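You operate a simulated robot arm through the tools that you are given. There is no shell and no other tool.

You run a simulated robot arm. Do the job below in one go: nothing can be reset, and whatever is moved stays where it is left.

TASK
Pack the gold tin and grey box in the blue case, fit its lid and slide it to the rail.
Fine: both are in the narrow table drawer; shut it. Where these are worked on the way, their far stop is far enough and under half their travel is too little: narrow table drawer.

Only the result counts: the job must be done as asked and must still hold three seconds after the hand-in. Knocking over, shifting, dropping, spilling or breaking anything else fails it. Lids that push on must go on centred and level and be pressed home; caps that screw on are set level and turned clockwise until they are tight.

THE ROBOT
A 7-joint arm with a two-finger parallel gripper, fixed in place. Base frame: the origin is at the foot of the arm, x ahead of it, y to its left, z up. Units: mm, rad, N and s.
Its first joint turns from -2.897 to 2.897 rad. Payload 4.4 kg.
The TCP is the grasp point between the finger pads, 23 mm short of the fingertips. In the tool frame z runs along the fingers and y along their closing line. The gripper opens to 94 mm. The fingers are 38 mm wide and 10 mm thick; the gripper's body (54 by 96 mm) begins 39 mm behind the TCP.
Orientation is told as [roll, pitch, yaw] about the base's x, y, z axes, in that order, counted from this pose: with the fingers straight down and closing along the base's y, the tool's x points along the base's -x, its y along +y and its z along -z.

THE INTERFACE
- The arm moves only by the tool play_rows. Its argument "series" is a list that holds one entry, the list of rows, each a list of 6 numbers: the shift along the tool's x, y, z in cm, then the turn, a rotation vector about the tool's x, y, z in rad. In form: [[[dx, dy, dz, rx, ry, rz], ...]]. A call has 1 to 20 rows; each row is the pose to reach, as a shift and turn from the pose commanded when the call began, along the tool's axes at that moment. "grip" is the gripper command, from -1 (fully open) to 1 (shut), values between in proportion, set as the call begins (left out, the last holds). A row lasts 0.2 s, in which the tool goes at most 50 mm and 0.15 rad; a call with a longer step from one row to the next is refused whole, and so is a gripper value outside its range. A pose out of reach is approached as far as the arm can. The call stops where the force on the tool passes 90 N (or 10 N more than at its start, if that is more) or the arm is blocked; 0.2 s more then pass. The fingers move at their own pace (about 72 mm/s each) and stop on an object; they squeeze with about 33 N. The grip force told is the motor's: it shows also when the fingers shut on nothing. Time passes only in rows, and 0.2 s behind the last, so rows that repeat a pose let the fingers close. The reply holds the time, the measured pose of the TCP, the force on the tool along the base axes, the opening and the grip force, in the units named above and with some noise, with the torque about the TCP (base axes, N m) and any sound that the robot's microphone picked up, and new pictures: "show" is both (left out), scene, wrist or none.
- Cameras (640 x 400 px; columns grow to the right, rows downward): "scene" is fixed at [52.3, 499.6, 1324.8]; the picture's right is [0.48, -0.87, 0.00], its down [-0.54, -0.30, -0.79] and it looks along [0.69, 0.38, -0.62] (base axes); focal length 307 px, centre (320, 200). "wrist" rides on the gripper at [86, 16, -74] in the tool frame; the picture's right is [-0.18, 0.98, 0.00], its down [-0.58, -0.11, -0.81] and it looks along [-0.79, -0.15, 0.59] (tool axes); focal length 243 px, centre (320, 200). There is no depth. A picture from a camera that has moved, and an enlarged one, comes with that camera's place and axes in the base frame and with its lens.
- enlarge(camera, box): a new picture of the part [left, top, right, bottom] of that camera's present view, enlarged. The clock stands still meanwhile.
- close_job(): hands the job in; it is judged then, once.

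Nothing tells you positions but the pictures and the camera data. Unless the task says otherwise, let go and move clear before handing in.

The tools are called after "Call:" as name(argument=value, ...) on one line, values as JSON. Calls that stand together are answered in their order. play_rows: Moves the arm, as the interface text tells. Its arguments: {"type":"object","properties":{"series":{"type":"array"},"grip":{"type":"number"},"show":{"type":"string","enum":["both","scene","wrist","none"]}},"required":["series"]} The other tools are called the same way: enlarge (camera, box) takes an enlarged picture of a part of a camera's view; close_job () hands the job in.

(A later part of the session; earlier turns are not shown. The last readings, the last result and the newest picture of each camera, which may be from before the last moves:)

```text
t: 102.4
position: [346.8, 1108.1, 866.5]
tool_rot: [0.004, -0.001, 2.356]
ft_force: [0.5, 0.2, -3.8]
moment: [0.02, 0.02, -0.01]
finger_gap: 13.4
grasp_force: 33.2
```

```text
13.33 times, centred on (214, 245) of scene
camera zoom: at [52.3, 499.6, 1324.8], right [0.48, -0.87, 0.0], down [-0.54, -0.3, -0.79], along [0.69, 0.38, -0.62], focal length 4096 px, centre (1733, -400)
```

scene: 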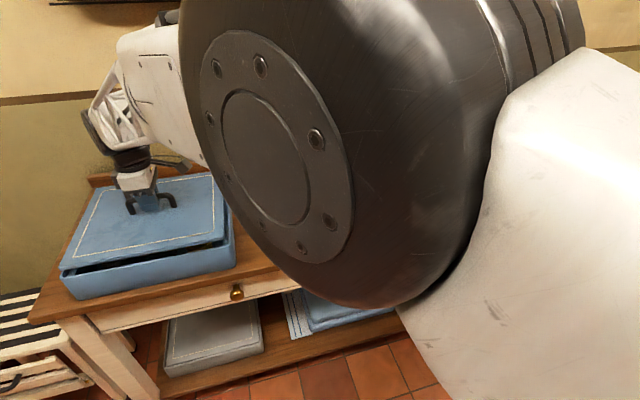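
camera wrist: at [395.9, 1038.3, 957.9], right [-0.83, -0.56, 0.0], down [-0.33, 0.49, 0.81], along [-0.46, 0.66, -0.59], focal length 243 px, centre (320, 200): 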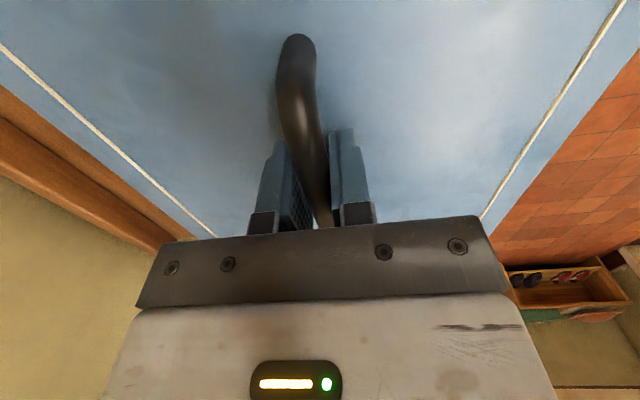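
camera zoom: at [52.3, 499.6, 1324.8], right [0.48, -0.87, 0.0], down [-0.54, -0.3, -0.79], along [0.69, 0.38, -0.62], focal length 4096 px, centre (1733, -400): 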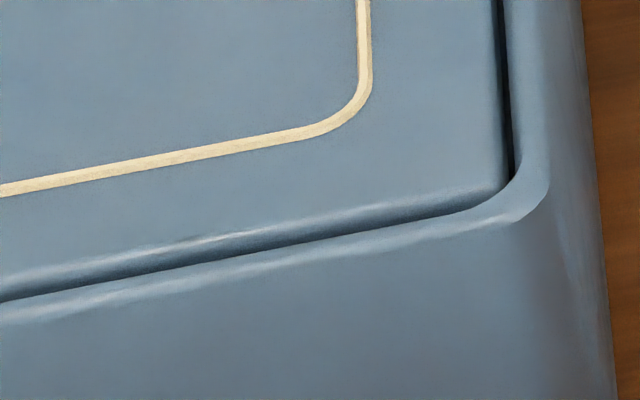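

The lid is inside the rim all round, still hanging free. I'll nudge it 0.8 mm left and lower until it rests on the ledges.

Call:
play_rows(series=[[[-0.08, 0, 0.1, 0, 0, 0], [-0.08, 0, 0.2, 0, 0, 0], [-0.08, 0, 0.3, 0, 0, 0], [-0.08, 0, 0.4, 0, 0, 0]]], grip=1, show="none")

Call:
enlarge(camera="scene", box=[60, 255, 108, 285])

Call:
enlarge(camera="scene", box=[190, 230, 238, 260])

```text
t: 103.4
position: [346.6, 1108.8, 865.7]
tool_rot: [0.0, -0.002, 2.355]
ft_force: [-3.5, -3.0, 13.7]
moment: [-0.4, -0.46, -0.05]
finger_gap: 13.3
grasp_force: 32.9
```

```text
13.33 times, centred on (84, 270) of scene
camera zoom: at [52.3, 499.6, 1324.8], right [0.48, -0.87, 0.0], down [-0.54, -0.3, -0.79], along [0.69, 0.38, -0.62], focal length 4096 px, centre (3467, -733)
```

zoom: 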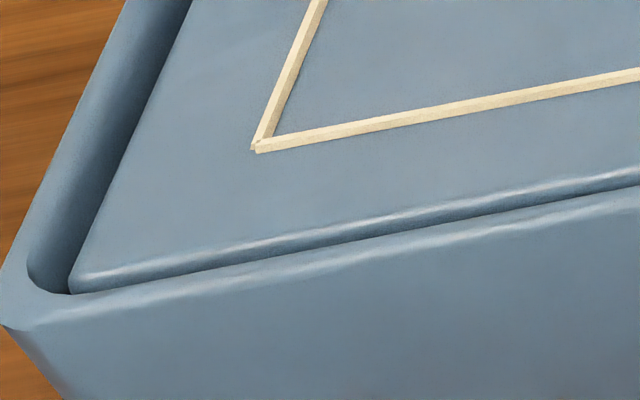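

```text
13.33 times, centred on (214, 245) of scene
camera zoom: at [52.3, 499.6, 1324.8], right [0.48, -0.87, 0.0], down [-0.54, -0.3, -0.79], along [0.69, 0.38, -0.62], focal length 4096 px, centre (1733, -400)
```

zoom: 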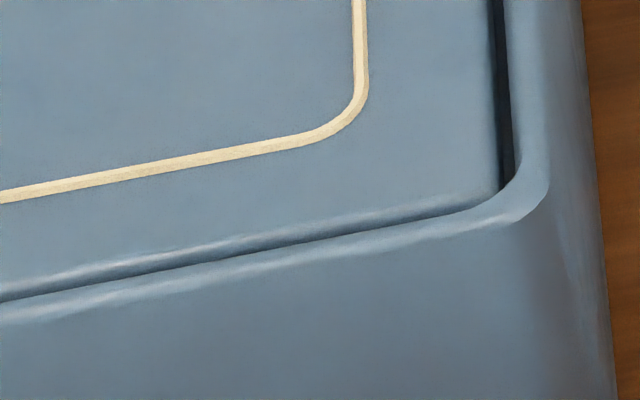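

The lid has touched the ledges, right side first. I'll press down a little through the handle to seat both sides.

Call:
play_rows(series=[[[0, 0, 0.1, 0, 0, 0], [0, 0, 0.2, 0, 0, 0], [0, 0, 0.3, 0, 0, 0], [0, 0, 0.4, 0, 0, 0], [0, 0, 0.4, 0, 0, 0]]], grip=1, show="scene")

```text
t: 104.6
position: [346.1, 1109.5, 860.4]
tool_rot: [0.001, -0.001, 2.356]
ft_force: [2.3, 6.1, 26.5]
moment: [0.01, 0.07, -0.03]
finger_gap: 13.4
grasp_force: 33.3
```

scene: 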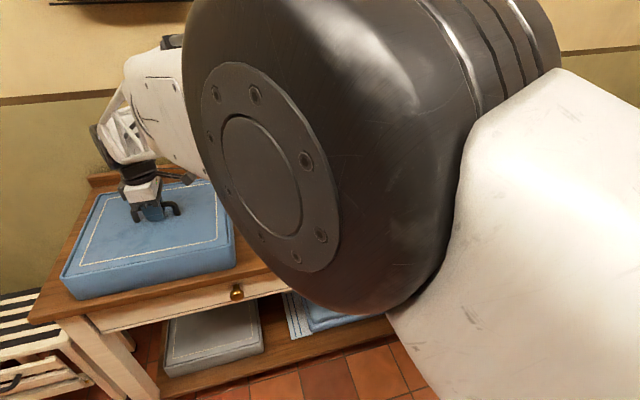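

Call:
enlarge(camera="scene", box=[60, 255, 108, 285])

Call:
enlarge(camera="scene", box=[190, 230, 238, 260])

Call:
enlarge(camera="scene", box=[50, 160, 250, 310])

```text
13.33 times, centred on (84, 270) of scene
camera zoom: at [52.3, 499.6, 1324.8], right [0.48, -0.87, 0.0], down [-0.54, -0.3, -0.79], along [0.69, 0.38, -0.62], focal length 4096 px, centre (3467, -733)
```

zoom: 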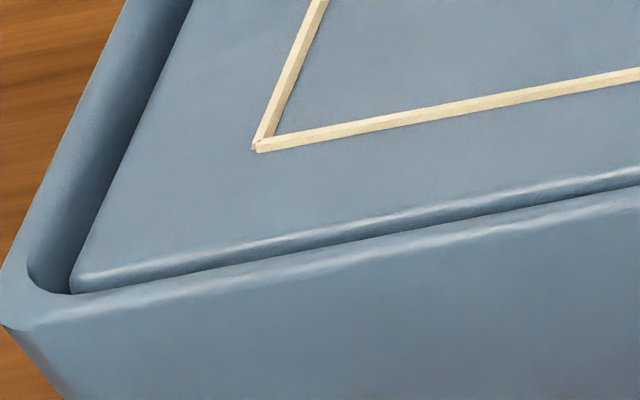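

```text
13.33 times, centred on (214, 245) of scene
camera zoom: at [52.3, 499.6, 1324.8], right [0.48, -0.87, 0.0], down [-0.54, -0.3, -0.79], along [0.69, 0.38, -0.62], focal length 4096 px, centre (1733, -400)
```

zoom: 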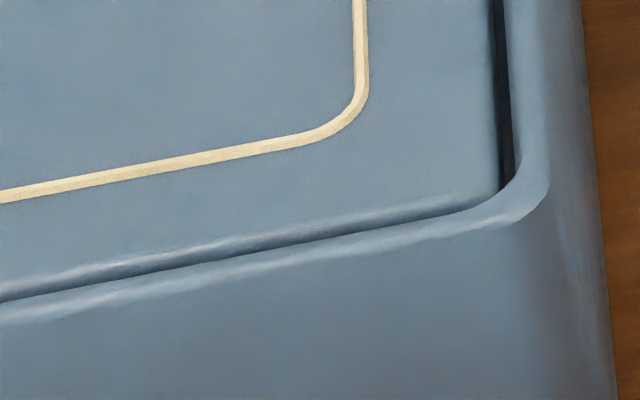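

```text
2.67 times, centred on (150, 235) of scene
camera zoom: at [52.3, 499.6, 1324.8], right [0.48, -0.87, 0.0], down [-0.54, -0.3, -0.79], along [0.69, 0.38, -0.62], focal length 819 px, centre (773, 107)
```

zoom: 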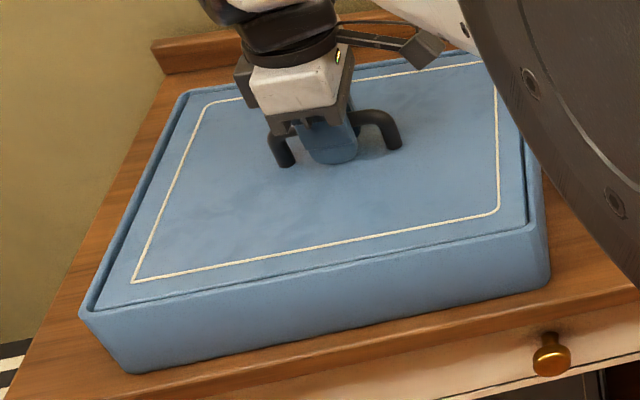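

The lid sits flush inside the rim. I'll open the fingers and press the lid home with the fingertips either side of the handle.

Call:
play_rows(series=[[[0, 0, 0, 0, 0, 0], [0, 0, 0, 0, 0, 0], [0, 0, 0, 0, 0, 0], [0, 0, 0, 0, 0, 0]]], grip=-0.6, show="none")

Call:
play_rows(series=[[[0, 0, 0.2, 0, 0, 0], [0, 0, 0.4, 0, 0, 0], [0, 0, 0.6, 0, 0, 0], [0, 0, 0.8, 0, 0, 0], [0, 0, 1.0, 0, 0, 0], [0, 0, 1.2, 0, 0, 0]]], grip=-0.6, show="none")

```text
t: 105.6
position: [346.7, 1108.1, 857.2]
tool_rot: [0.003, -0.002, 2.355]
ft_force: [0.5, 0.0, -0.4]
moment: [0.02, -0.03, -0.02]
finger_gap: 75.1
grasp_force: 0.1
```

```text
t: 107.2
position: [347.8, 1110.0, 856.7]
tool_rot: [-0.005, -0.005, 2.355]
ft_force: [-0.3, -4.3, 9.7]
moment: [-0.52, 0.19, 0.06]
finger_gap: 76.8
grasp_force: 1.5
stopped in row 6: the force on the tool passed its limit at 93 N (the readings are from after the stop); the commanded pose is now the measured one
```

The fingertips pressed the lid with about 90 N at z 834, so it is home. I'll rise and inspect it.

Call:
play_rows(series=[[[0, 0, -1, 0, 0, 0], [0, 0, -4, 0, 0, 0], [0, 0, -8, 0, 0, 0], [0, 0, -12, 0, 0, 0], [0, 0, -15, 0, 0, 0]]], grip=-0.6, show="none")

Call:
play_rows(series=[[[2, 1.5, 0, 0, 0, 0.139], [4, 3, 0, 0, 0, 0.278], [6, 4.5, 0, 0, 0, 0.417], [8, 6.5, -1, 0, 0, 0.556], [9, 9, -2, 0, 0, 0.695], [9.5, 11, -3, 0, 0, 0.834], [9, 13, -4, 0, 0, 0.973], [8, 14.5, -5, 0, 0, 1.112], [7, 15, -5.5, 0, 0, 1.251], [6, 15, -5.5, 0, 0, 1.387], [6, 15, -5.5, 0, 0, 1.387]]], grip=-1)

```text
t: 108.4
position: [347.9, 1108.9, 1004.5]
tool_rot: [-0.003, -0.004, 2.355]
ft_force: [0.4, -0.1, -0.6]
moment: [-0.01, -0.01, 0.01]
finger_gap: 75.5
grasp_force: 0.1
```

```text
t: 110.8
position: [282.9, 960.4, 1058.9]
tool_rot: [0.006, -0.004, 0.968]
ft_force: [-0.5, -0.5, 0.0]
moment: [-0.01, -0.03, 0.0]
finger_gap: 93.7
grasp_force: 0.2
camera wrist: at [221.5, 897.5, 1133.7], right [-0.71, 0.71, 0.0], down [0.42, 0.41, 0.81], along [0.57, 0.57, -0.59], focal length 243 px, centre (320, 200)
```

scene: 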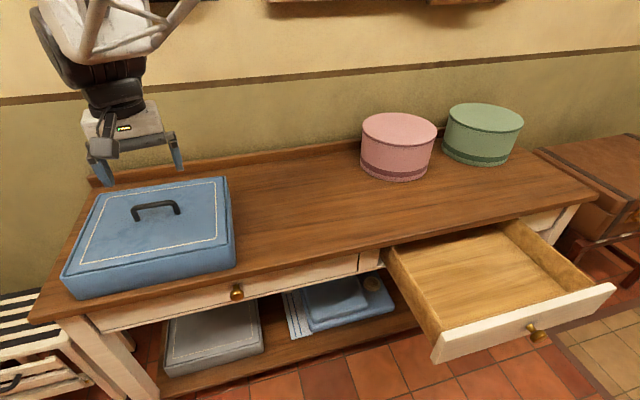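
wrist: 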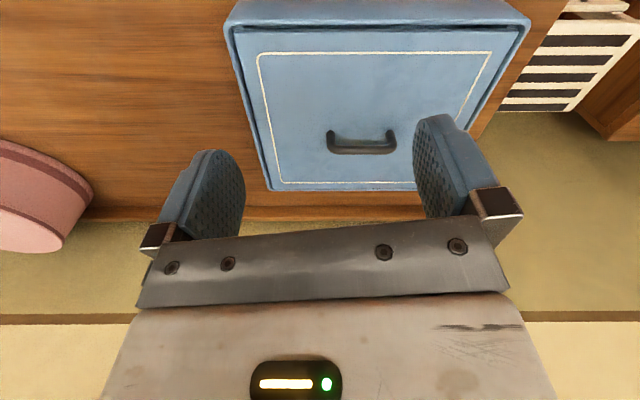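

Call:
enlarge(camera="wrist", box=[215, 0, 415, 200])

Call:
enlarge(camera="wrist", box=[370, 0, 540, 130])

Call:
enlarge(camera="scene", box=[40, 140, 260, 310])

```text
2.00 times, centred on (315, 100) of wrist
camera zoom: at [221.5, 897.5, 1133.7], right [-0.71, 0.71, 0.0], down [0.42, 0.41, 0.81], along [0.57, 0.57, -0.59], focal length 485 px, centre (330, 400)
```

zoom: 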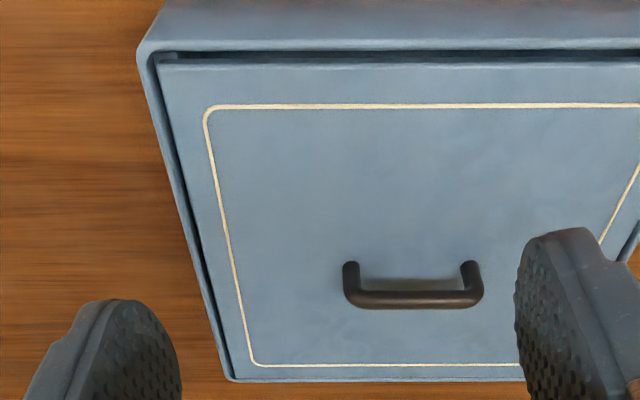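

```text
3.08 times, centred on (455, 65) of wrist
camera zoom: at [221.5, 897.5, 1133.7], right [-0.71, 0.71, 0.0], down [0.42, 0.41, 0.81], along [0.57, 0.57, -0.59], focal length 746 px, centre (-95, 615)
```

zoom: 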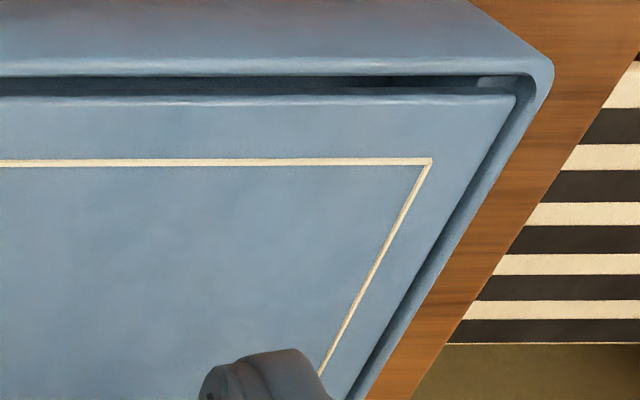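

```text
2.35 times, centred on (150, 225) of scene
camera zoom: at [52.3, 499.6, 1324.8], right [0.48, -0.87, 0.0], down [-0.54, -0.3, -0.79], along [0.69, 0.38, -0.62], focal length 723 px, centre (720, 141)
```

zoom: 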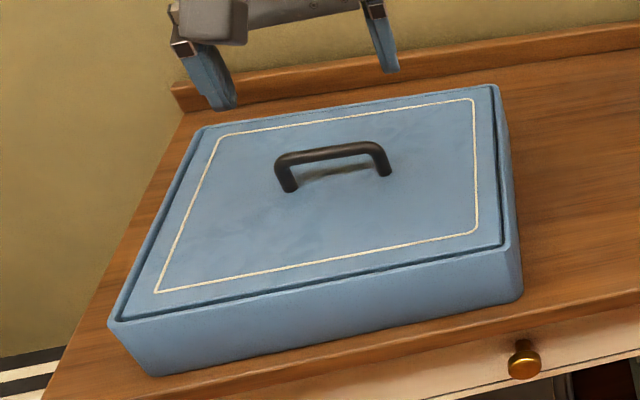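

The lid is seated and flush. I'll measure the gaps on each side to judge centring.

Call:
enlarge(camera="wrist", box=[230, 50, 278, 80])

Call:
enlarge(camera="wrist", box=[475, 50, 523, 80])

Call:
enlarge(camera="wrist", box=[340, 10, 388, 40])

Call:
enlarge(camera="wrist", box=[340, 170, 388, 200])

```text
13.33 times, centred on (254, 65) of wrist
camera zoom: at [221.5, 897.5, 1133.7], right [-0.71, 0.71, 0.0], down [0.42, 0.41, 0.81], along [0.57, 0.57, -0.59], focal length 3235 px, centre (1200, 2000)
```

zoom: 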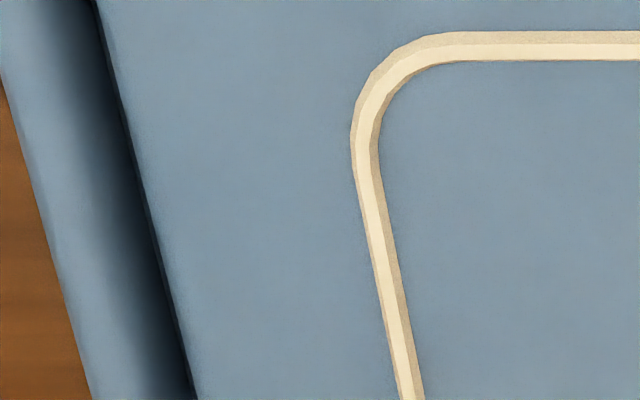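

```text
13.33 times, centred on (499, 65) of wrist
camera zoom: at [221.5, 897.5, 1133.7], right [-0.71, 0.71, 0.0], down [0.42, 0.41, 0.81], along [0.57, 0.57, -0.59], focal length 3235 px, centre (-2067, 2000)
```

zoom: 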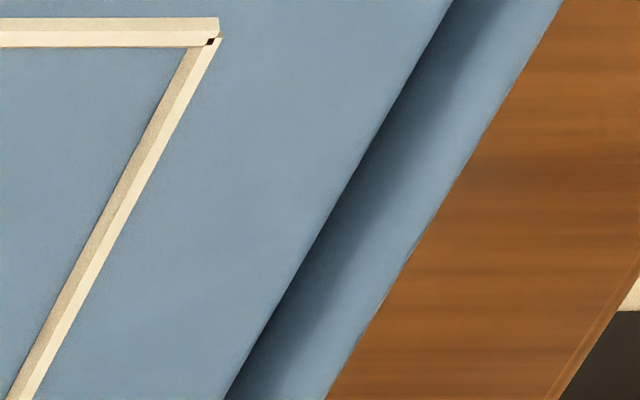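

```text
13.33 times, centred on (364, 25) of wrist
camera zoom: at [221.5, 897.5, 1133.7], right [-0.71, 0.71, 0.0], down [0.42, 0.41, 0.81], along [0.57, 0.57, -0.59], focal length 3235 px, centre (-267, 2533)
```

zoom: 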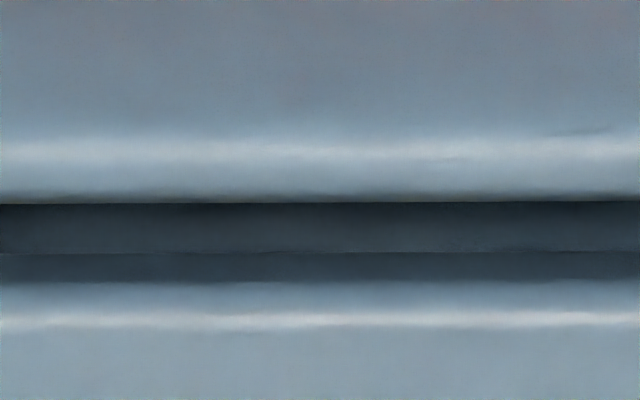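

```text
13.33 times, centred on (364, 185) of wrist
camera zoom: at [221.5, 897.5, 1133.7], right [-0.71, 0.71, 0.0], down [0.42, 0.41, 0.81], along [0.57, 0.57, -0.59], focal length 3235 px, centre (-267, 400)
```

zoom: 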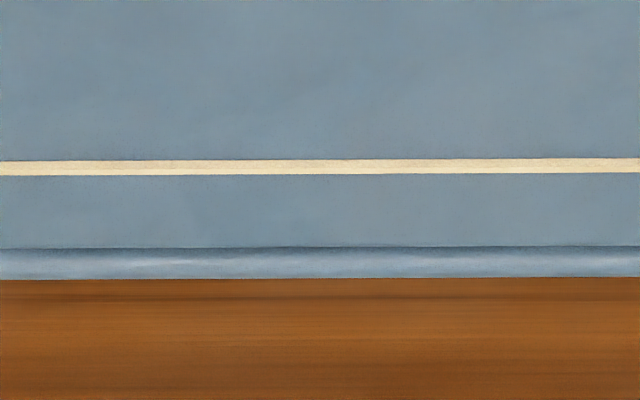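

The lid is centred to within about 1.5 mm and flush. The rail (the upstand at the table's back) is about 158 mm behind the case. I'll place the open fingers, pointing down, in front of the case's front wall to push it back.

Call:
play_rows(series=[[[0.33, 1.09, 2.65, 0.001, 0.001, 0.031], [0.65, 2.19, 5.3, 0.002, 0.001, 0.061], [0.98, 3.28, 7.95, 0.003, 0.002, 0.092], [1.3, 4.37, 10.6, 0.004, 0.003, 0.122], [1.63, 5.47, 13.25, 0.005, 0.003, 0.153], [1.95, 6.56, 15.9, 0.006, 0.004, 0.183], [1.95, 6.56, 19.5, 0.006, 0.004, 0.183], [1.95, 6.56, 23, 0.006, 0.004, 0.183], [1.95, 6.56, 25.4, 0.006, 0.004, 0.183], [1.95, 6.56, 25.4, 0.006, 0.004, 0.183]]], grip=-1)

Call:
enlarge(camera="scene", box=[40, 140, 260, 310])

```text
t: 113.0
position: [218.6, 984.4, 805.6]
tool_rot: [-0.002, -0.001, 0.786]
ft_force: [-0.3, -0.3, 0.3]
moment: [0.02, -0.01, -0.01]
finger_gap: 93.7
grasp_force: 0.0
camera wrist: at [145.3, 933.3, 879.8], right [-0.57, 0.82, 0.0], down [0.49, 0.33, 0.81], along [0.67, 0.46, -0.59], focal length 243 px, centre (320, 200)
```

scene: 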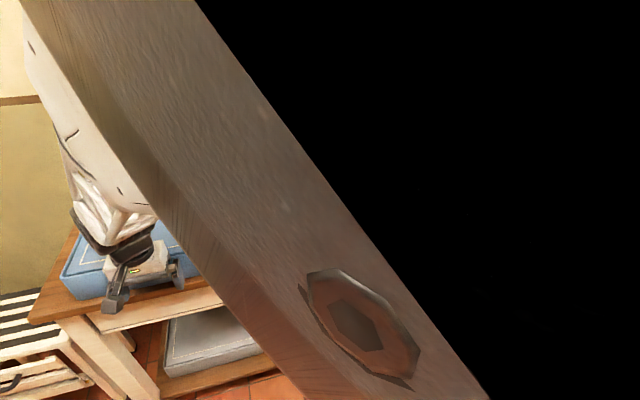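
wrist: 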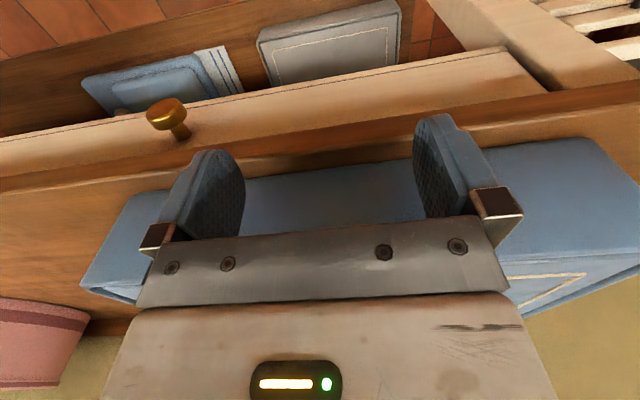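

```text
2.35 times, centred on (150, 225) of scene
camera zoom: at [52.3, 499.6, 1324.8], right [0.48, -0.87, 0.0], down [-0.54, -0.3, -0.79], along [0.69, 0.38, -0.62], focal length 723 px, centre (720, 141)
```

zoom: 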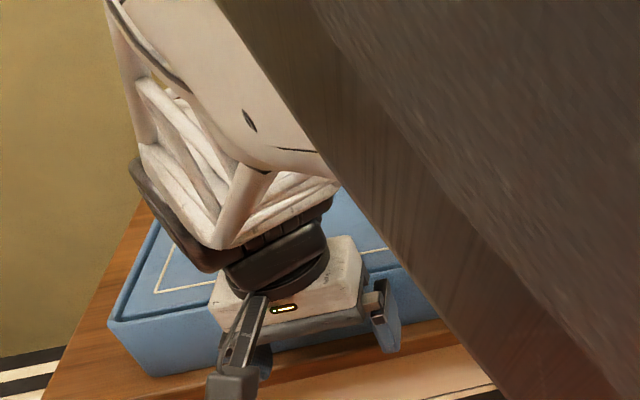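

The fingers stand in front of the case, one either side of its centre. I'll push straight back in stages.

Call:
play_rows(series=[[[-0.8, 0, 0, 0, 0, 0], [-1.5, 0, 0, 0, 0, 0], [-2.1, 0, 0, 0, 0, 0], [-2.9, 0, 0, 0, 0, 0], [-3.9, 0, 0, 0, 0, 0], [-5.0, 0, 0, 0, 0, 0], [-6.0, 0, 0, 0, 0, 0], [-7.0, 0, 0, 0, 0, 0], [-8.0, 0, 0, 0, 0, 0]]], grip=-1)

```text
t: 115.0
position: [274.4, 1038.9, 807.0]
tool_rot: [-0.002, -0.001, 0.786]
ft_force: [-4.9, -5.3, -1.3]
moment: [-0.05, -0.07, -0.06]
finger_gap: 93.9
grasp_force: 0.1
camera wrist: at [201.9, 989.4, 880.8], right [-0.57, 0.82, 0.0], down [0.49, 0.33, 0.81], along [0.67, 0.46, -0.59], focal length 243 px, centre (320, 200)
```

scene: 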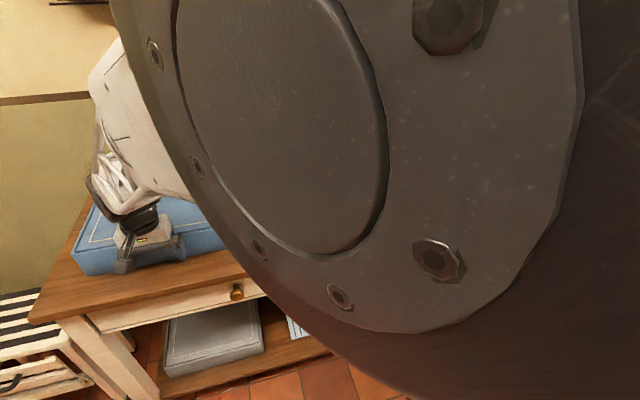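
wrist: 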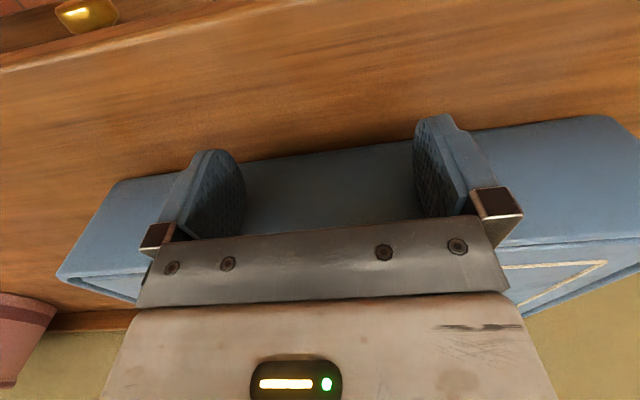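

The case slides smoothly with about 7 N. I'll carry on pushing and then feel for the rail.

Call:
play_rows(series=[[[-1, 0, 0, 0, 0, 0], [-2, 0, 0, 0, 0, 0], [-3, 0, 0, 0, 0, 0], [-4, 0, 0, 0, 0, 0], [-5, 0, 0, 0, 0, 0], [-6, 0, 0, 0, 0, 0], [-7, 0, 0, 0, 0, 0], [-7.6, 0, 0, 0, 0, 0], [-8.0, 0, 0, 0, 0, 0], [-8.0, 0, 0, 0, 0, 0]]], grip=-1)

```text
t: 117.2
position: [331.0, 1097.7, 805.7]
tool_rot: [-0.003, -0.002, 0.786]
ft_force: [-4.9, -7.0, 0.9]
moment: [0.0, -0.05, -0.18]
finger_gap: 94.1
grasp_force: 0.1
camera wrist: at [258.5, 1046.4, 879.8], right [-0.57, 0.83, 0.0], down [0.49, 0.33, 0.81], along [0.67, 0.46, -0.59], focal length 243 px, centre (320, 200)
```

scene: 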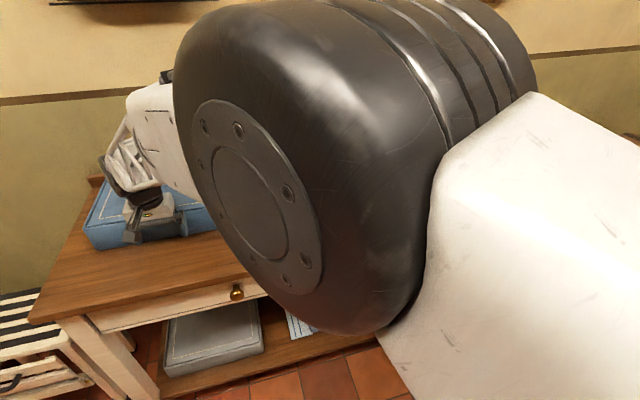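
wrist: 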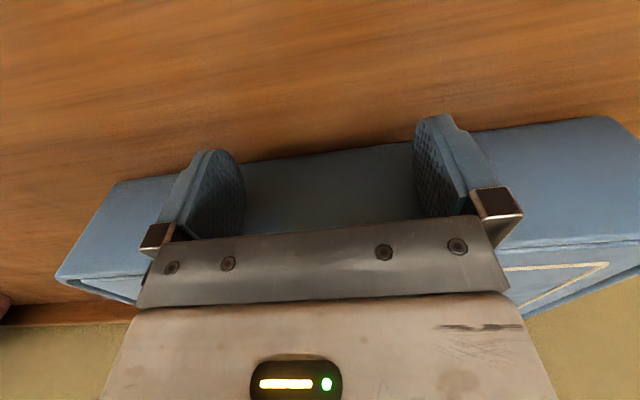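

Call:
play_rows(series=[[[-0.3, 0, 0, 0, 0, 0], [-0.6, 0, 0, 0, 0, 0], [-0.9, 0, 0, 0, 0, 0], [-1.2, 0, 0, 0, 0, 0], [-1.4, 0, 0, 0, 0, 0], [-1.4, 0, 0, 0, 0, 0]]], grip=-1)

Call:
enlarge(camera="scene", box=[60, 140, 240, 270])

```text
t: 118.4
position: [339.1, 1104.3, 806.9]
tool_rot: [-0.005, 0.004, 0.785]
ft_force: [-16.8, -36.0, 11.6]
moment: [0.84, -0.82, -0.8]
finger_gap: 93.9
grasp_force: 0.1
stopped in row 5: the force on the tool passed its limit at 102 N (the readings are from after the stop); the commanded pose is now the measured one
camera wrist: at [265.6, 1054.1, 880.5], right [-0.56, 0.83, -0.01], down [0.49, 0.34, 0.8], along [0.67, 0.45, -0.59], focal length 243 px, centre (320, 200)
```

scene: 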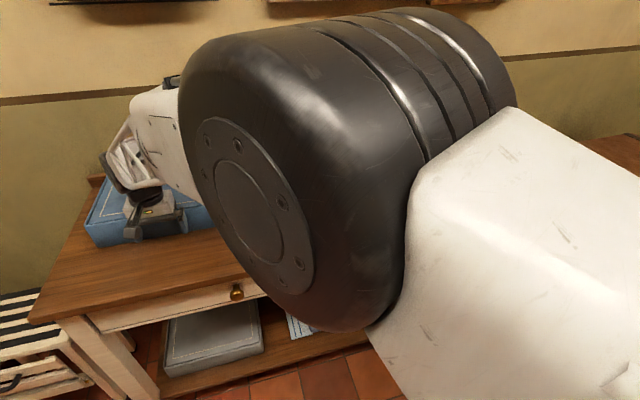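
wrist: 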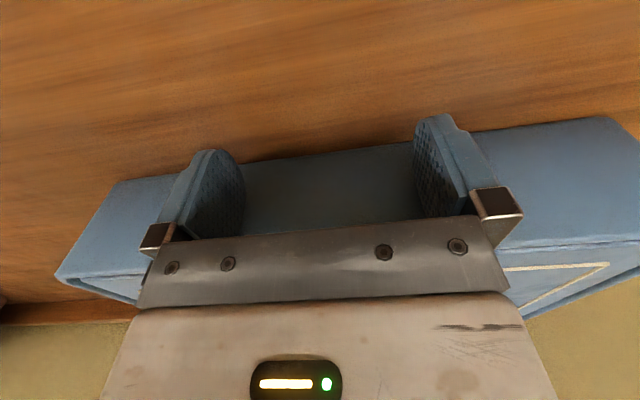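

```text
3.08 times, centred on (150, 205) of scene
camera zoom: at [52.3, 499.6, 1324.8], right [0.48, -0.87, 0.0], down [-0.54, -0.3, -0.79], along [0.69, 0.38, -0.62], focal length 945 px, centre (843, 185)
```

zoom: 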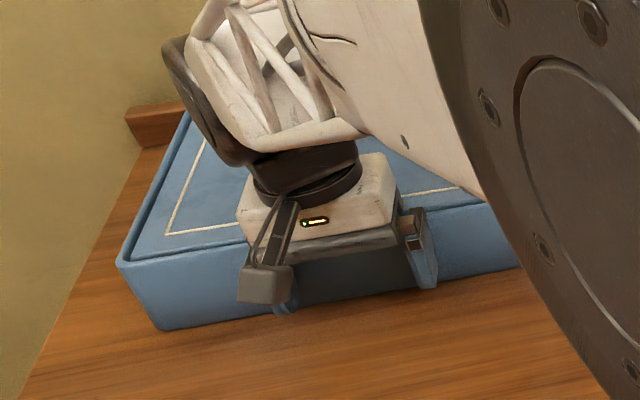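

The push stopped on a firm resistance where I expected the rail. I'll back off, rise, and check the case against the rail.

Call:
play_rows(series=[[[0.5, 0, 0, 0, 0, 0], [2, 0, 0, 0, 0, 0], [5, 0, 0, 0, 0, 0], [8, 0, 0, 0, 0, 0], [10, 0, -3, 0, 0, 0], [11, 0, -7, 0, 0, 0], [12, 0, -11, 0, 0, 0], [12, 0, -15, 0, 0, 0], [12, 0, -19, 0, 0, 0], [12, 0, -23, 0, 0, -0.09], [12, 0, -25, 0, 0, -0.18], [12, 0, -25, 0, 0, -0.18]]], grip=-1)

Call:
enlarge(camera="scene", box=[60, 130, 260, 270])

Call:
enlarge(camera="wrist", box=[160, 0, 480, 220])

```text
t: 121.0
position: [254.1, 1020.9, 1056.1]
tool_rot: [-0.003, 0.006, 0.967]
ft_force: [-0.6, 0.5, -1.0]
moment: [0.01, -0.03, 0.0]
finger_gap: 93.9
grasp_force: 0.0
camera wrist: at [191.0, 958.4, 1130.7], right [-0.7, 0.71, 0.0], down [0.42, 0.42, 0.8], along [0.57, 0.56, -0.59], focal length 243 px, centre (320, 200)
```

scene: 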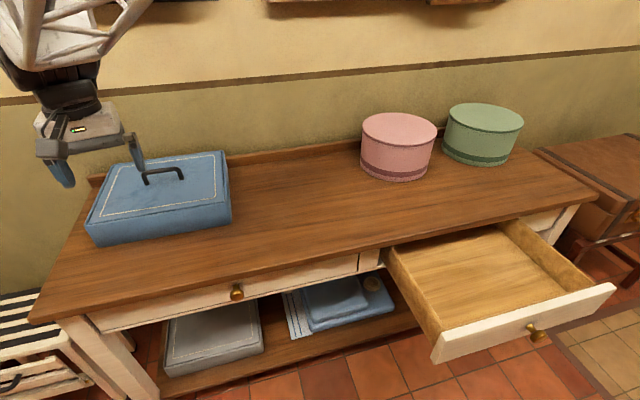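
wrist: 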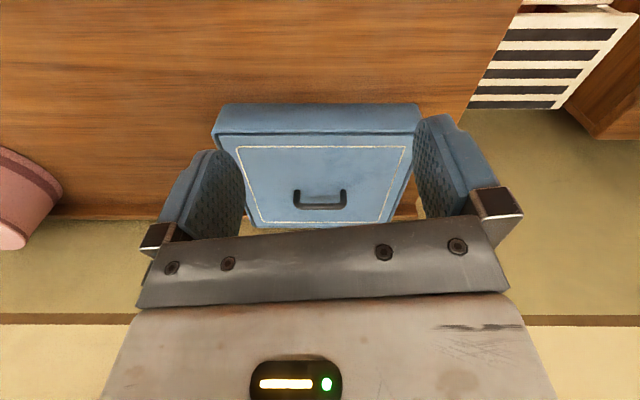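

```text
2.86 times, centred on (160, 200) of scene
camera zoom: at [52.3, 499.6, 1324.8], right [0.48, -0.87, 0.0], down [-0.54, -0.3, -0.79], along [0.69, 0.38, -0.62], focal length 878 px, centre (777, 200)
```

zoom: 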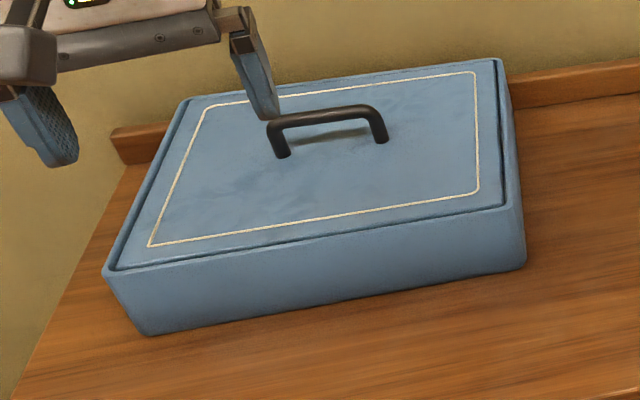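

```text
1.82 times, centred on (320, 110) of wrist
camera zoom: at [191.0, 958.4, 1130.7], right [-0.7, 0.71, 0.0], down [0.42, 0.42, 0.8], along [0.57, 0.56, -0.59], focal length 441 px, centre (320, 364)
```

zoom: 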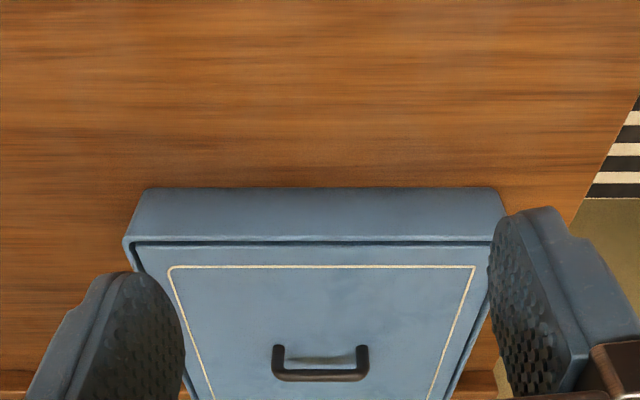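

Call:
enlarge(camera="scene", box=[205, 140, 253, 170])

Call:
enlarge(camera="scene", box=[85, 160, 149, 200])

Call:
enlarge(camera="wrist", box=[220, 190, 284, 230])

Call:
enlarge(camera="wrist", box=[370, 180, 434, 220])

```text
13.33 times, centred on (229, 155) of scene
camera zoom: at [52.3, 499.6, 1324.8], right [0.48, -0.87, 0.0], down [-0.54, -0.3, -0.79], along [0.69, 0.38, -0.62], focal length 4096 px, centre (1533, 800)
```

zoom: 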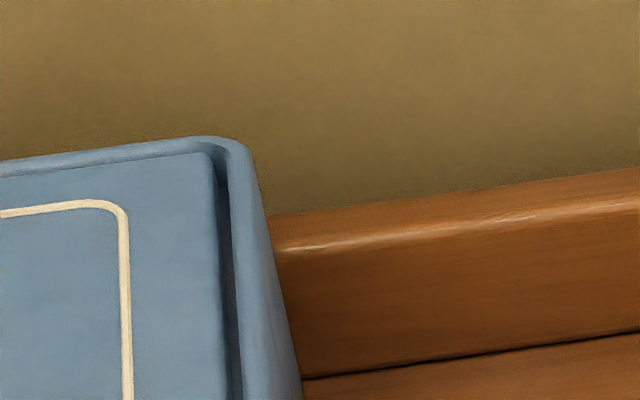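

```text
10.00 times, centred on (117, 180) of scene
camera zoom: at [52.3, 499.6, 1324.8], right [0.48, -0.87, 0.0], down [-0.54, -0.3, -0.79], along [0.69, 0.38, -0.62], focal length 3072 px, centre (2350, 400)
```

zoom: 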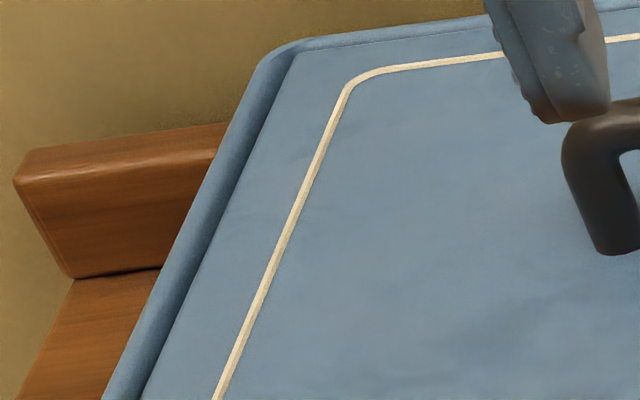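

```text
10.00 times, centred on (252, 210) of wrist
camera zoom: at [191.0, 958.4, 1130.7], right [-0.7, 0.71, 0.0], down [0.42, 0.42, 0.8], along [0.57, 0.56, -0.59], focal length 2426 px, centre (1000, 100)
```

zoom: 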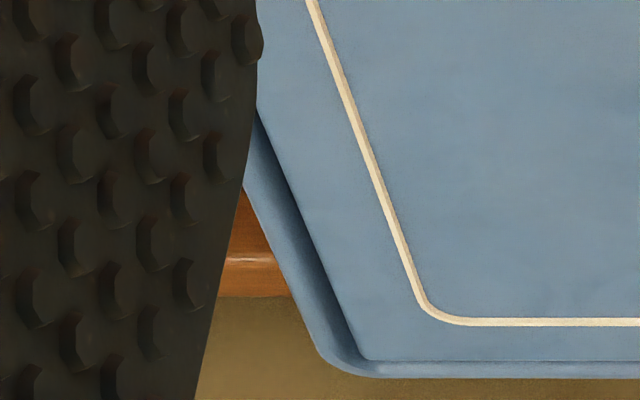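

```text
10.00 times, centred on (402, 200) of wrist
camera zoom: at [191.0, 958.4, 1130.7], right [-0.7, 0.71, 0.0], down [0.42, 0.42, 0.8], along [0.57, 0.56, -0.59], focal length 2426 px, centre (-500, 200)
```

zoom: 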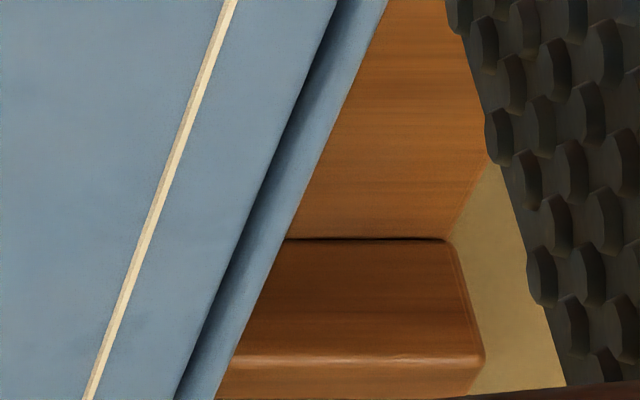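

The case's back edge meets the rail within measurement error, and the lid is still flush. Now for the drawer: I'll go back round to in front of its knob.

Call:
play_rows(series=[[[2.968, -3.82, 0.31, 0, 0, 0.01], [5.937, -7.64, 0.62, -0.001, -0.001, 0.02], [8.905, -11.46, 0.93, -0.001, -0.001, 0.03], [11.87, -15.28, 1.24, -0.001, -0.002, 0.04], [14.84, -19.1, 1.56, -0.001, -0.002, 0.05], [17.81, -22.92, 1.87, -0.002, -0.003, 0.06], [20.78, -26.74, 2.18, -0.002, -0.003, 0.07], [23.75, -30.56, 2.49, -0.002, -0.003, 0.08], [26.72, -34.38, 2.8, -0.002, -0.004, 0.09], [29.68, -38.2, 3.11, -0.002, -0.004, 0.1], [32.65, -42.02, 3.42, -0.002, -0.004, 0.11], [35.62, -45.84, 3.73, -0.003, -0.005, 0.12], [38.59, -49.66, 4.04, -0.003, -0.005, 0.13], [41.56, -53.48, 4.36, -0.003, -0.005, 0.14], [44.53, -57.3, 4.67, -0.003, -0.006, 0.15], [47.49, -61.12, 4.98, -0.003, -0.006, 0.16], [50.46, -64.94, 5.29, -0.003, -0.006, 0.17], [53.43, -68.76, 5.6, -0.003, -0.006, 0.182], [53.43, -68.76, 5.6, -0.003, -0.006, 0.182]]], grip=-1)

```text
t: 125.0
position: [518.4, 188.2, 1006.1]
tool_rot: [0.0, -0.001, 0.783]
ft_force: [-0.2, 0.9, 0.1]
moment: [-0.02, -0.02, 0.02]
finger_gap: 94.1
grasp_force: 0.0
camera wrist: at [444.9, 138.3, 1080.2], right [-0.56, 0.83, 0.0], down [0.49, 0.33, 0.81], along [0.67, 0.46, -0.59], focal length 243 px, centre (320, 200)
```

scene: 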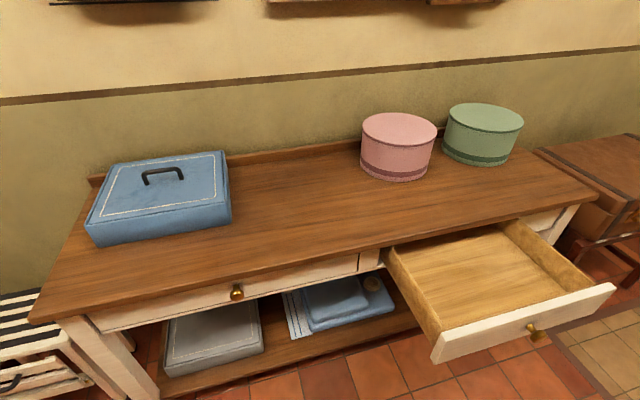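
wrist: 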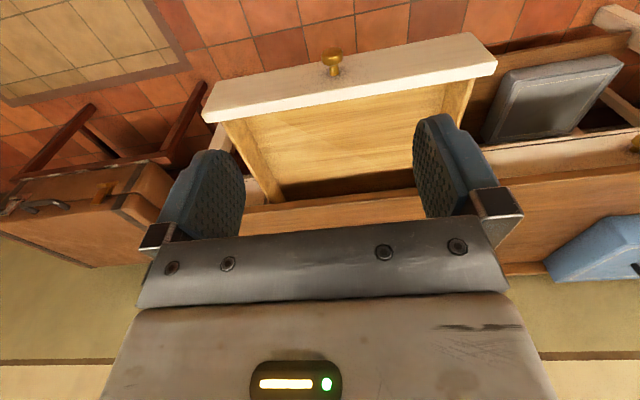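

Call:
play_rows(series=[[[0, 0.04, 4.1, 0, -0.098, 0], [0, 0.08, 8.2, 0, -0.196, 0], [0, 0.11, 12.3, 0, -0.294, 0], [0, 0.15, 16.4, 0, -0.393, 0], [0, 0.19, 20.5, 0, -0.491, 0], [0, 0.22, 24.6, 0, -0.589, 0], [0, 0.26, 28.7, 0, -0.687, 0], [0, 0.3, 32.8, 0, -0.785, 0], [0, 0.3, 32.8, 0, -0.785, 0]]], grip=-1)

```text
t: 127.0
position: [514.4, 192.9, 676.0]
tool_rot: [0.0, -0.788, 0.783]
ft_force: [-0.1, 0.0, 0.3]
moment: [-0.02, -0.01, -0.01]
finger_gap: 94.0
grasp_force: 0.1
camera wrist: at [423.2, 123.5, 666.7], right [-0.6, 0.79, 0.13], down [-0.04, -0.19, 0.98], along [0.8, 0.58, 0.14], focal length 243 px, centre (320, 200)
```

scene: 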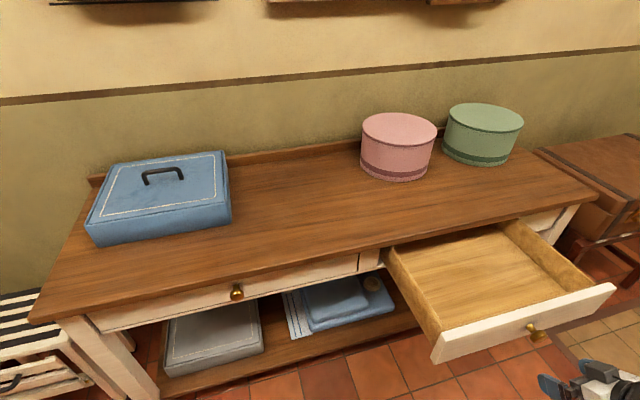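
wrist: 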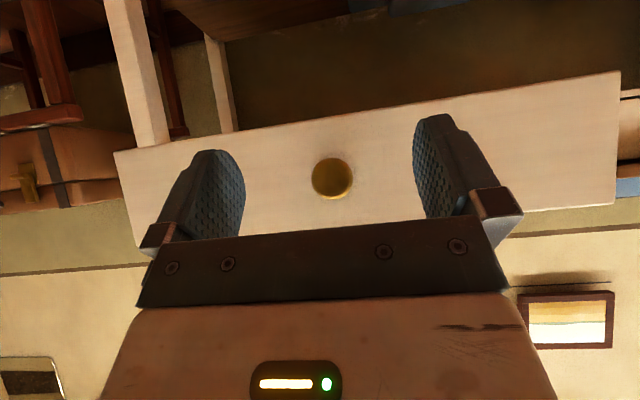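

The knob lies straight ahead. I'll move onto it and close.

Call:
play_rows(series=[[[-1.4, -0.07, 1.35, 0, 0, 0], [-2.8, -0.14, 2.7, 0, 0, 0], [-4.2, -0.2, 4.06, 0, 0, 0], [-5.0, -0.27, 4.85, 0, 0, 0], [-5.5, -0.27, 5.3, 0, 0, 0], [-5.5, -0.27, 5.3, 0, 0, 0]]], grip=-1, show="wrist")

Call:
play_rows(series=[[[0, 0, 0, 0, 0, 0], [0, 0, 0, 0, 0, 0], [0, 0, 0, 0, 0, 0], [0, 0, 0, 0, 0, 0], [0, 0, 0, 0, 0, 0]]], grip=1, show="wrist")

```text
t: 128.4
position: [569.6, 245.0, 678.2]
tool_rot: [0.0, -0.788, 0.782]
ft_force: [-0.5, 0.2, -0.5]
moment: [0.03, 0.0, -0.03]
finger_gap: 94.1
grasp_force: 0.2
camera wrist: at [477.6, 175.5, 668.9], right [-0.6, 0.79, 0.13], down [-0.04, -0.19, 0.98], along [0.8, 0.59, 0.14], focal length 243 px, centre (320, 200)
```

wrist: 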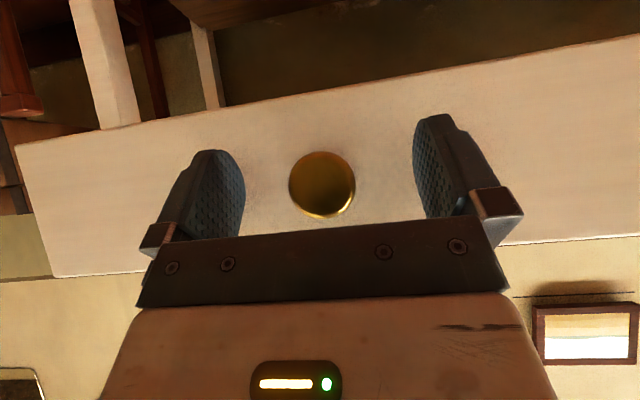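

```text
t: 129.6
position: [570.6, 245.1, 677.5]
tool_rot: [-0.001, -0.786, 0.783]
ft_force: [5.4, -6.1, -1.6]
moment: [-0.06, 0.08, -0.12]
finger_gap: 33.6
grasp_force: 45.4
camera wrist: at [477.6, 175.3, 668.9], right [-0.6, 0.79, 0.13], down [-0.04, -0.19, 0.98], along [0.8, 0.59, 0.14], focal length 243 px, centre (320, 200)
```

wrist: 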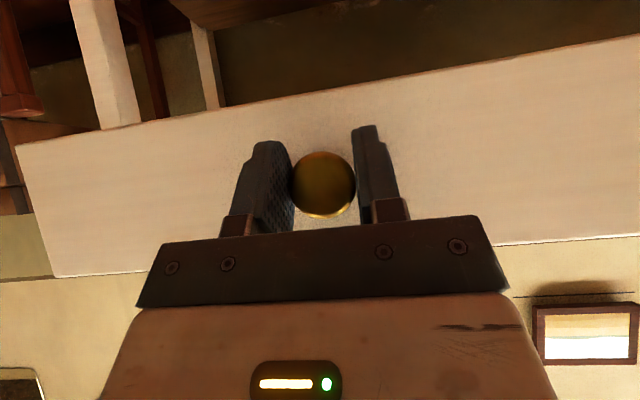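

The knob is gripped. I'll push the drawer in.

Call:
play_rows(series=[[[-0.7, 0, 0.7, 0, 0, 0], [-1.9, 0, 1.9, 0, 0, 0], [-3.2, 0, 3.2, 0, 0, 0], [-4.5, 0, 4.5, 0, 0, 0], [-5.8, 0, 5.8, 0, 0, 0], [-7.1, 0, 7.1, 0, 0, 0], [-8.4, 0, 8.4, 0, 0, 0], [-9.7, 0, 9.7, 0, 0, 0], [-11.0, 0, 11.0, 0, 0, 0], [-12.3, 0, 12.3, 0, 0, 0], [-13.6, 0, 13.6, 0, 0, 0], [-14.9, 0, 14.9, 0, 0, 0], [-16.2, 0, 16.2, 0, 0, 0], [-17.5, 0, 17.5, 0, 0, 0], [-18.6, 0, 18.6, 0, 0, 0], [-19.4, 0, 19.4, 0, 0, 0]]], grip=1)

```text
t: 133.0
position: [764.6, 438.1, 677.7]
tool_rot: [-0.001, -0.785, 0.785]
ft_force: [-47.5, 45.4, -2.8]
moment: [0.05, -0.29, 0.96]
finger_gap: 33.6
grasp_force: 45.1
camera wrist: at [671.4, 368.7, 668.8], right [-0.6, 0.79, 0.13], down [-0.04, -0.19, 0.98], along [0.8, 0.59, 0.14], focal length 243 px, centre (320, 200)
```

scene: 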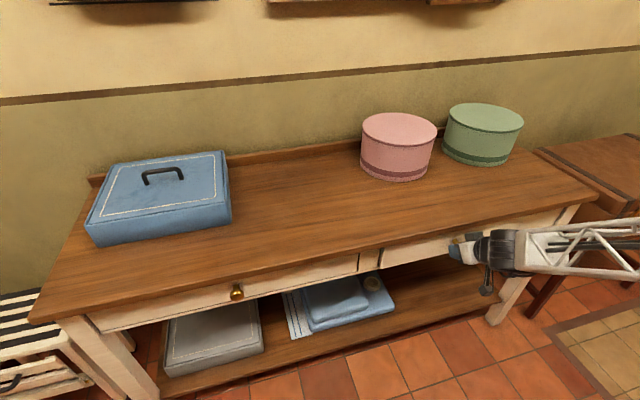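
wrist: 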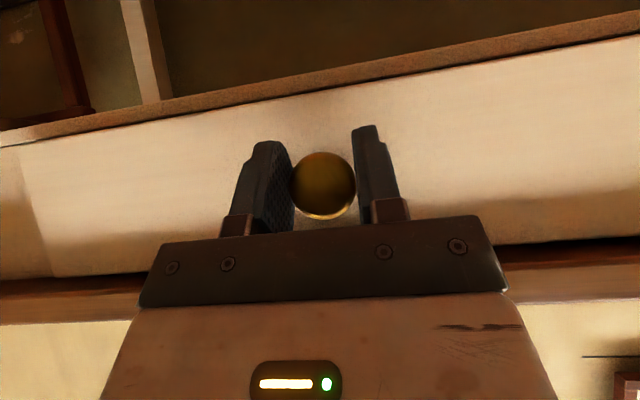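

The drawer is nearly shut, about 16 mm to go, with some sideways strain. I'll ease the strain and push the rest slowly.

Call:
play_rows(series=[[[0, 0.1, 0, 0, 0, 0], [-0.1, 0.25, 0.1, 0, 0, 0], [-0.4, 0.25, 0.4, 0, 0, 0], [-0.7, 0.25, 0.7, 0, 0, 0], [-0.9, 0.25, 0.9, 0, 0, 0], [-1.0, 0.25, 1.0, 0, 0, 0], [-1.1, 0.25, 1.1, 0, 0, 0], [-1.2, 0.25, 1.2, 0, 0, 0], [-1.3, 0.25, 1.3, 0, 0, 0]]], grip=1)

Call:
enlarge(camera="scene", box=[360, 190, 520, 290])

```text
t: 135.1
position: [776.7, 452.5, 677.5]
tool_rot: [-0.004, -0.787, 0.783]
ft_force: [-19.9, -29.2, 20.8]
moment: [0.13, 0.0, 0.89]
finger_gap: 33.5
grasp_force: 45.1
stopped in row 9: the force on the tool passed its limit at 92 N (the readings are from after the stop); the commanded pose is now the measured one
camera wrist: at [683.9, 382.1, 669.3], right [-0.6, 0.79, 0.13], down [-0.04, -0.19, 0.98], along [0.8, 0.58, 0.14], focal length 243 px, centre (320, 200)
```

scene: 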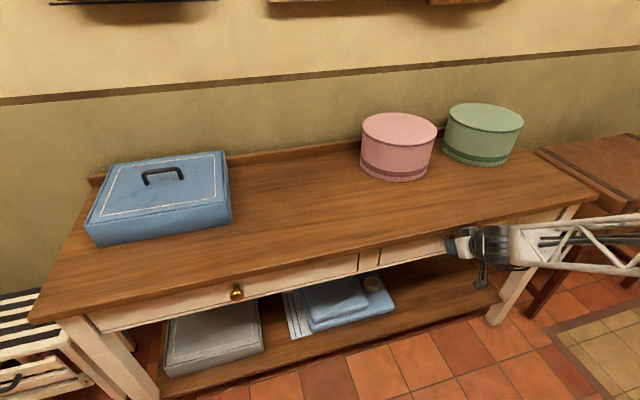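
wrist: 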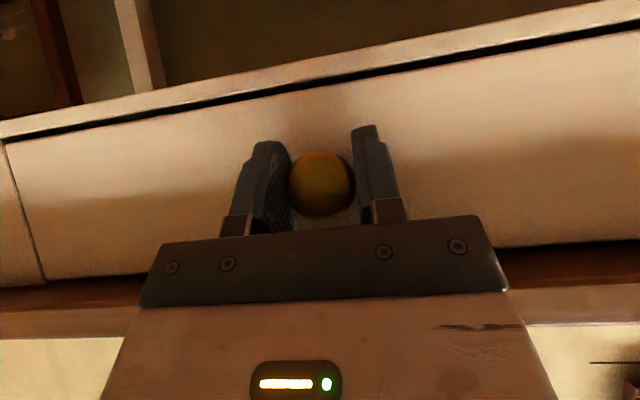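

```text
4.00 times, centred on (440, 240) of scene
camera zoom: at [52.3, 499.6, 1324.8], right [0.48, -0.87, 0.0], down [-0.54, -0.3, -0.79], along [0.69, 0.38, -0.62], focal length 1229 px, centre (-160, 40)
```

zoom: 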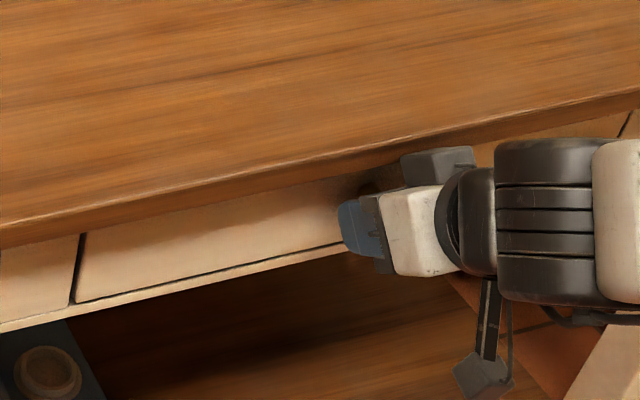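

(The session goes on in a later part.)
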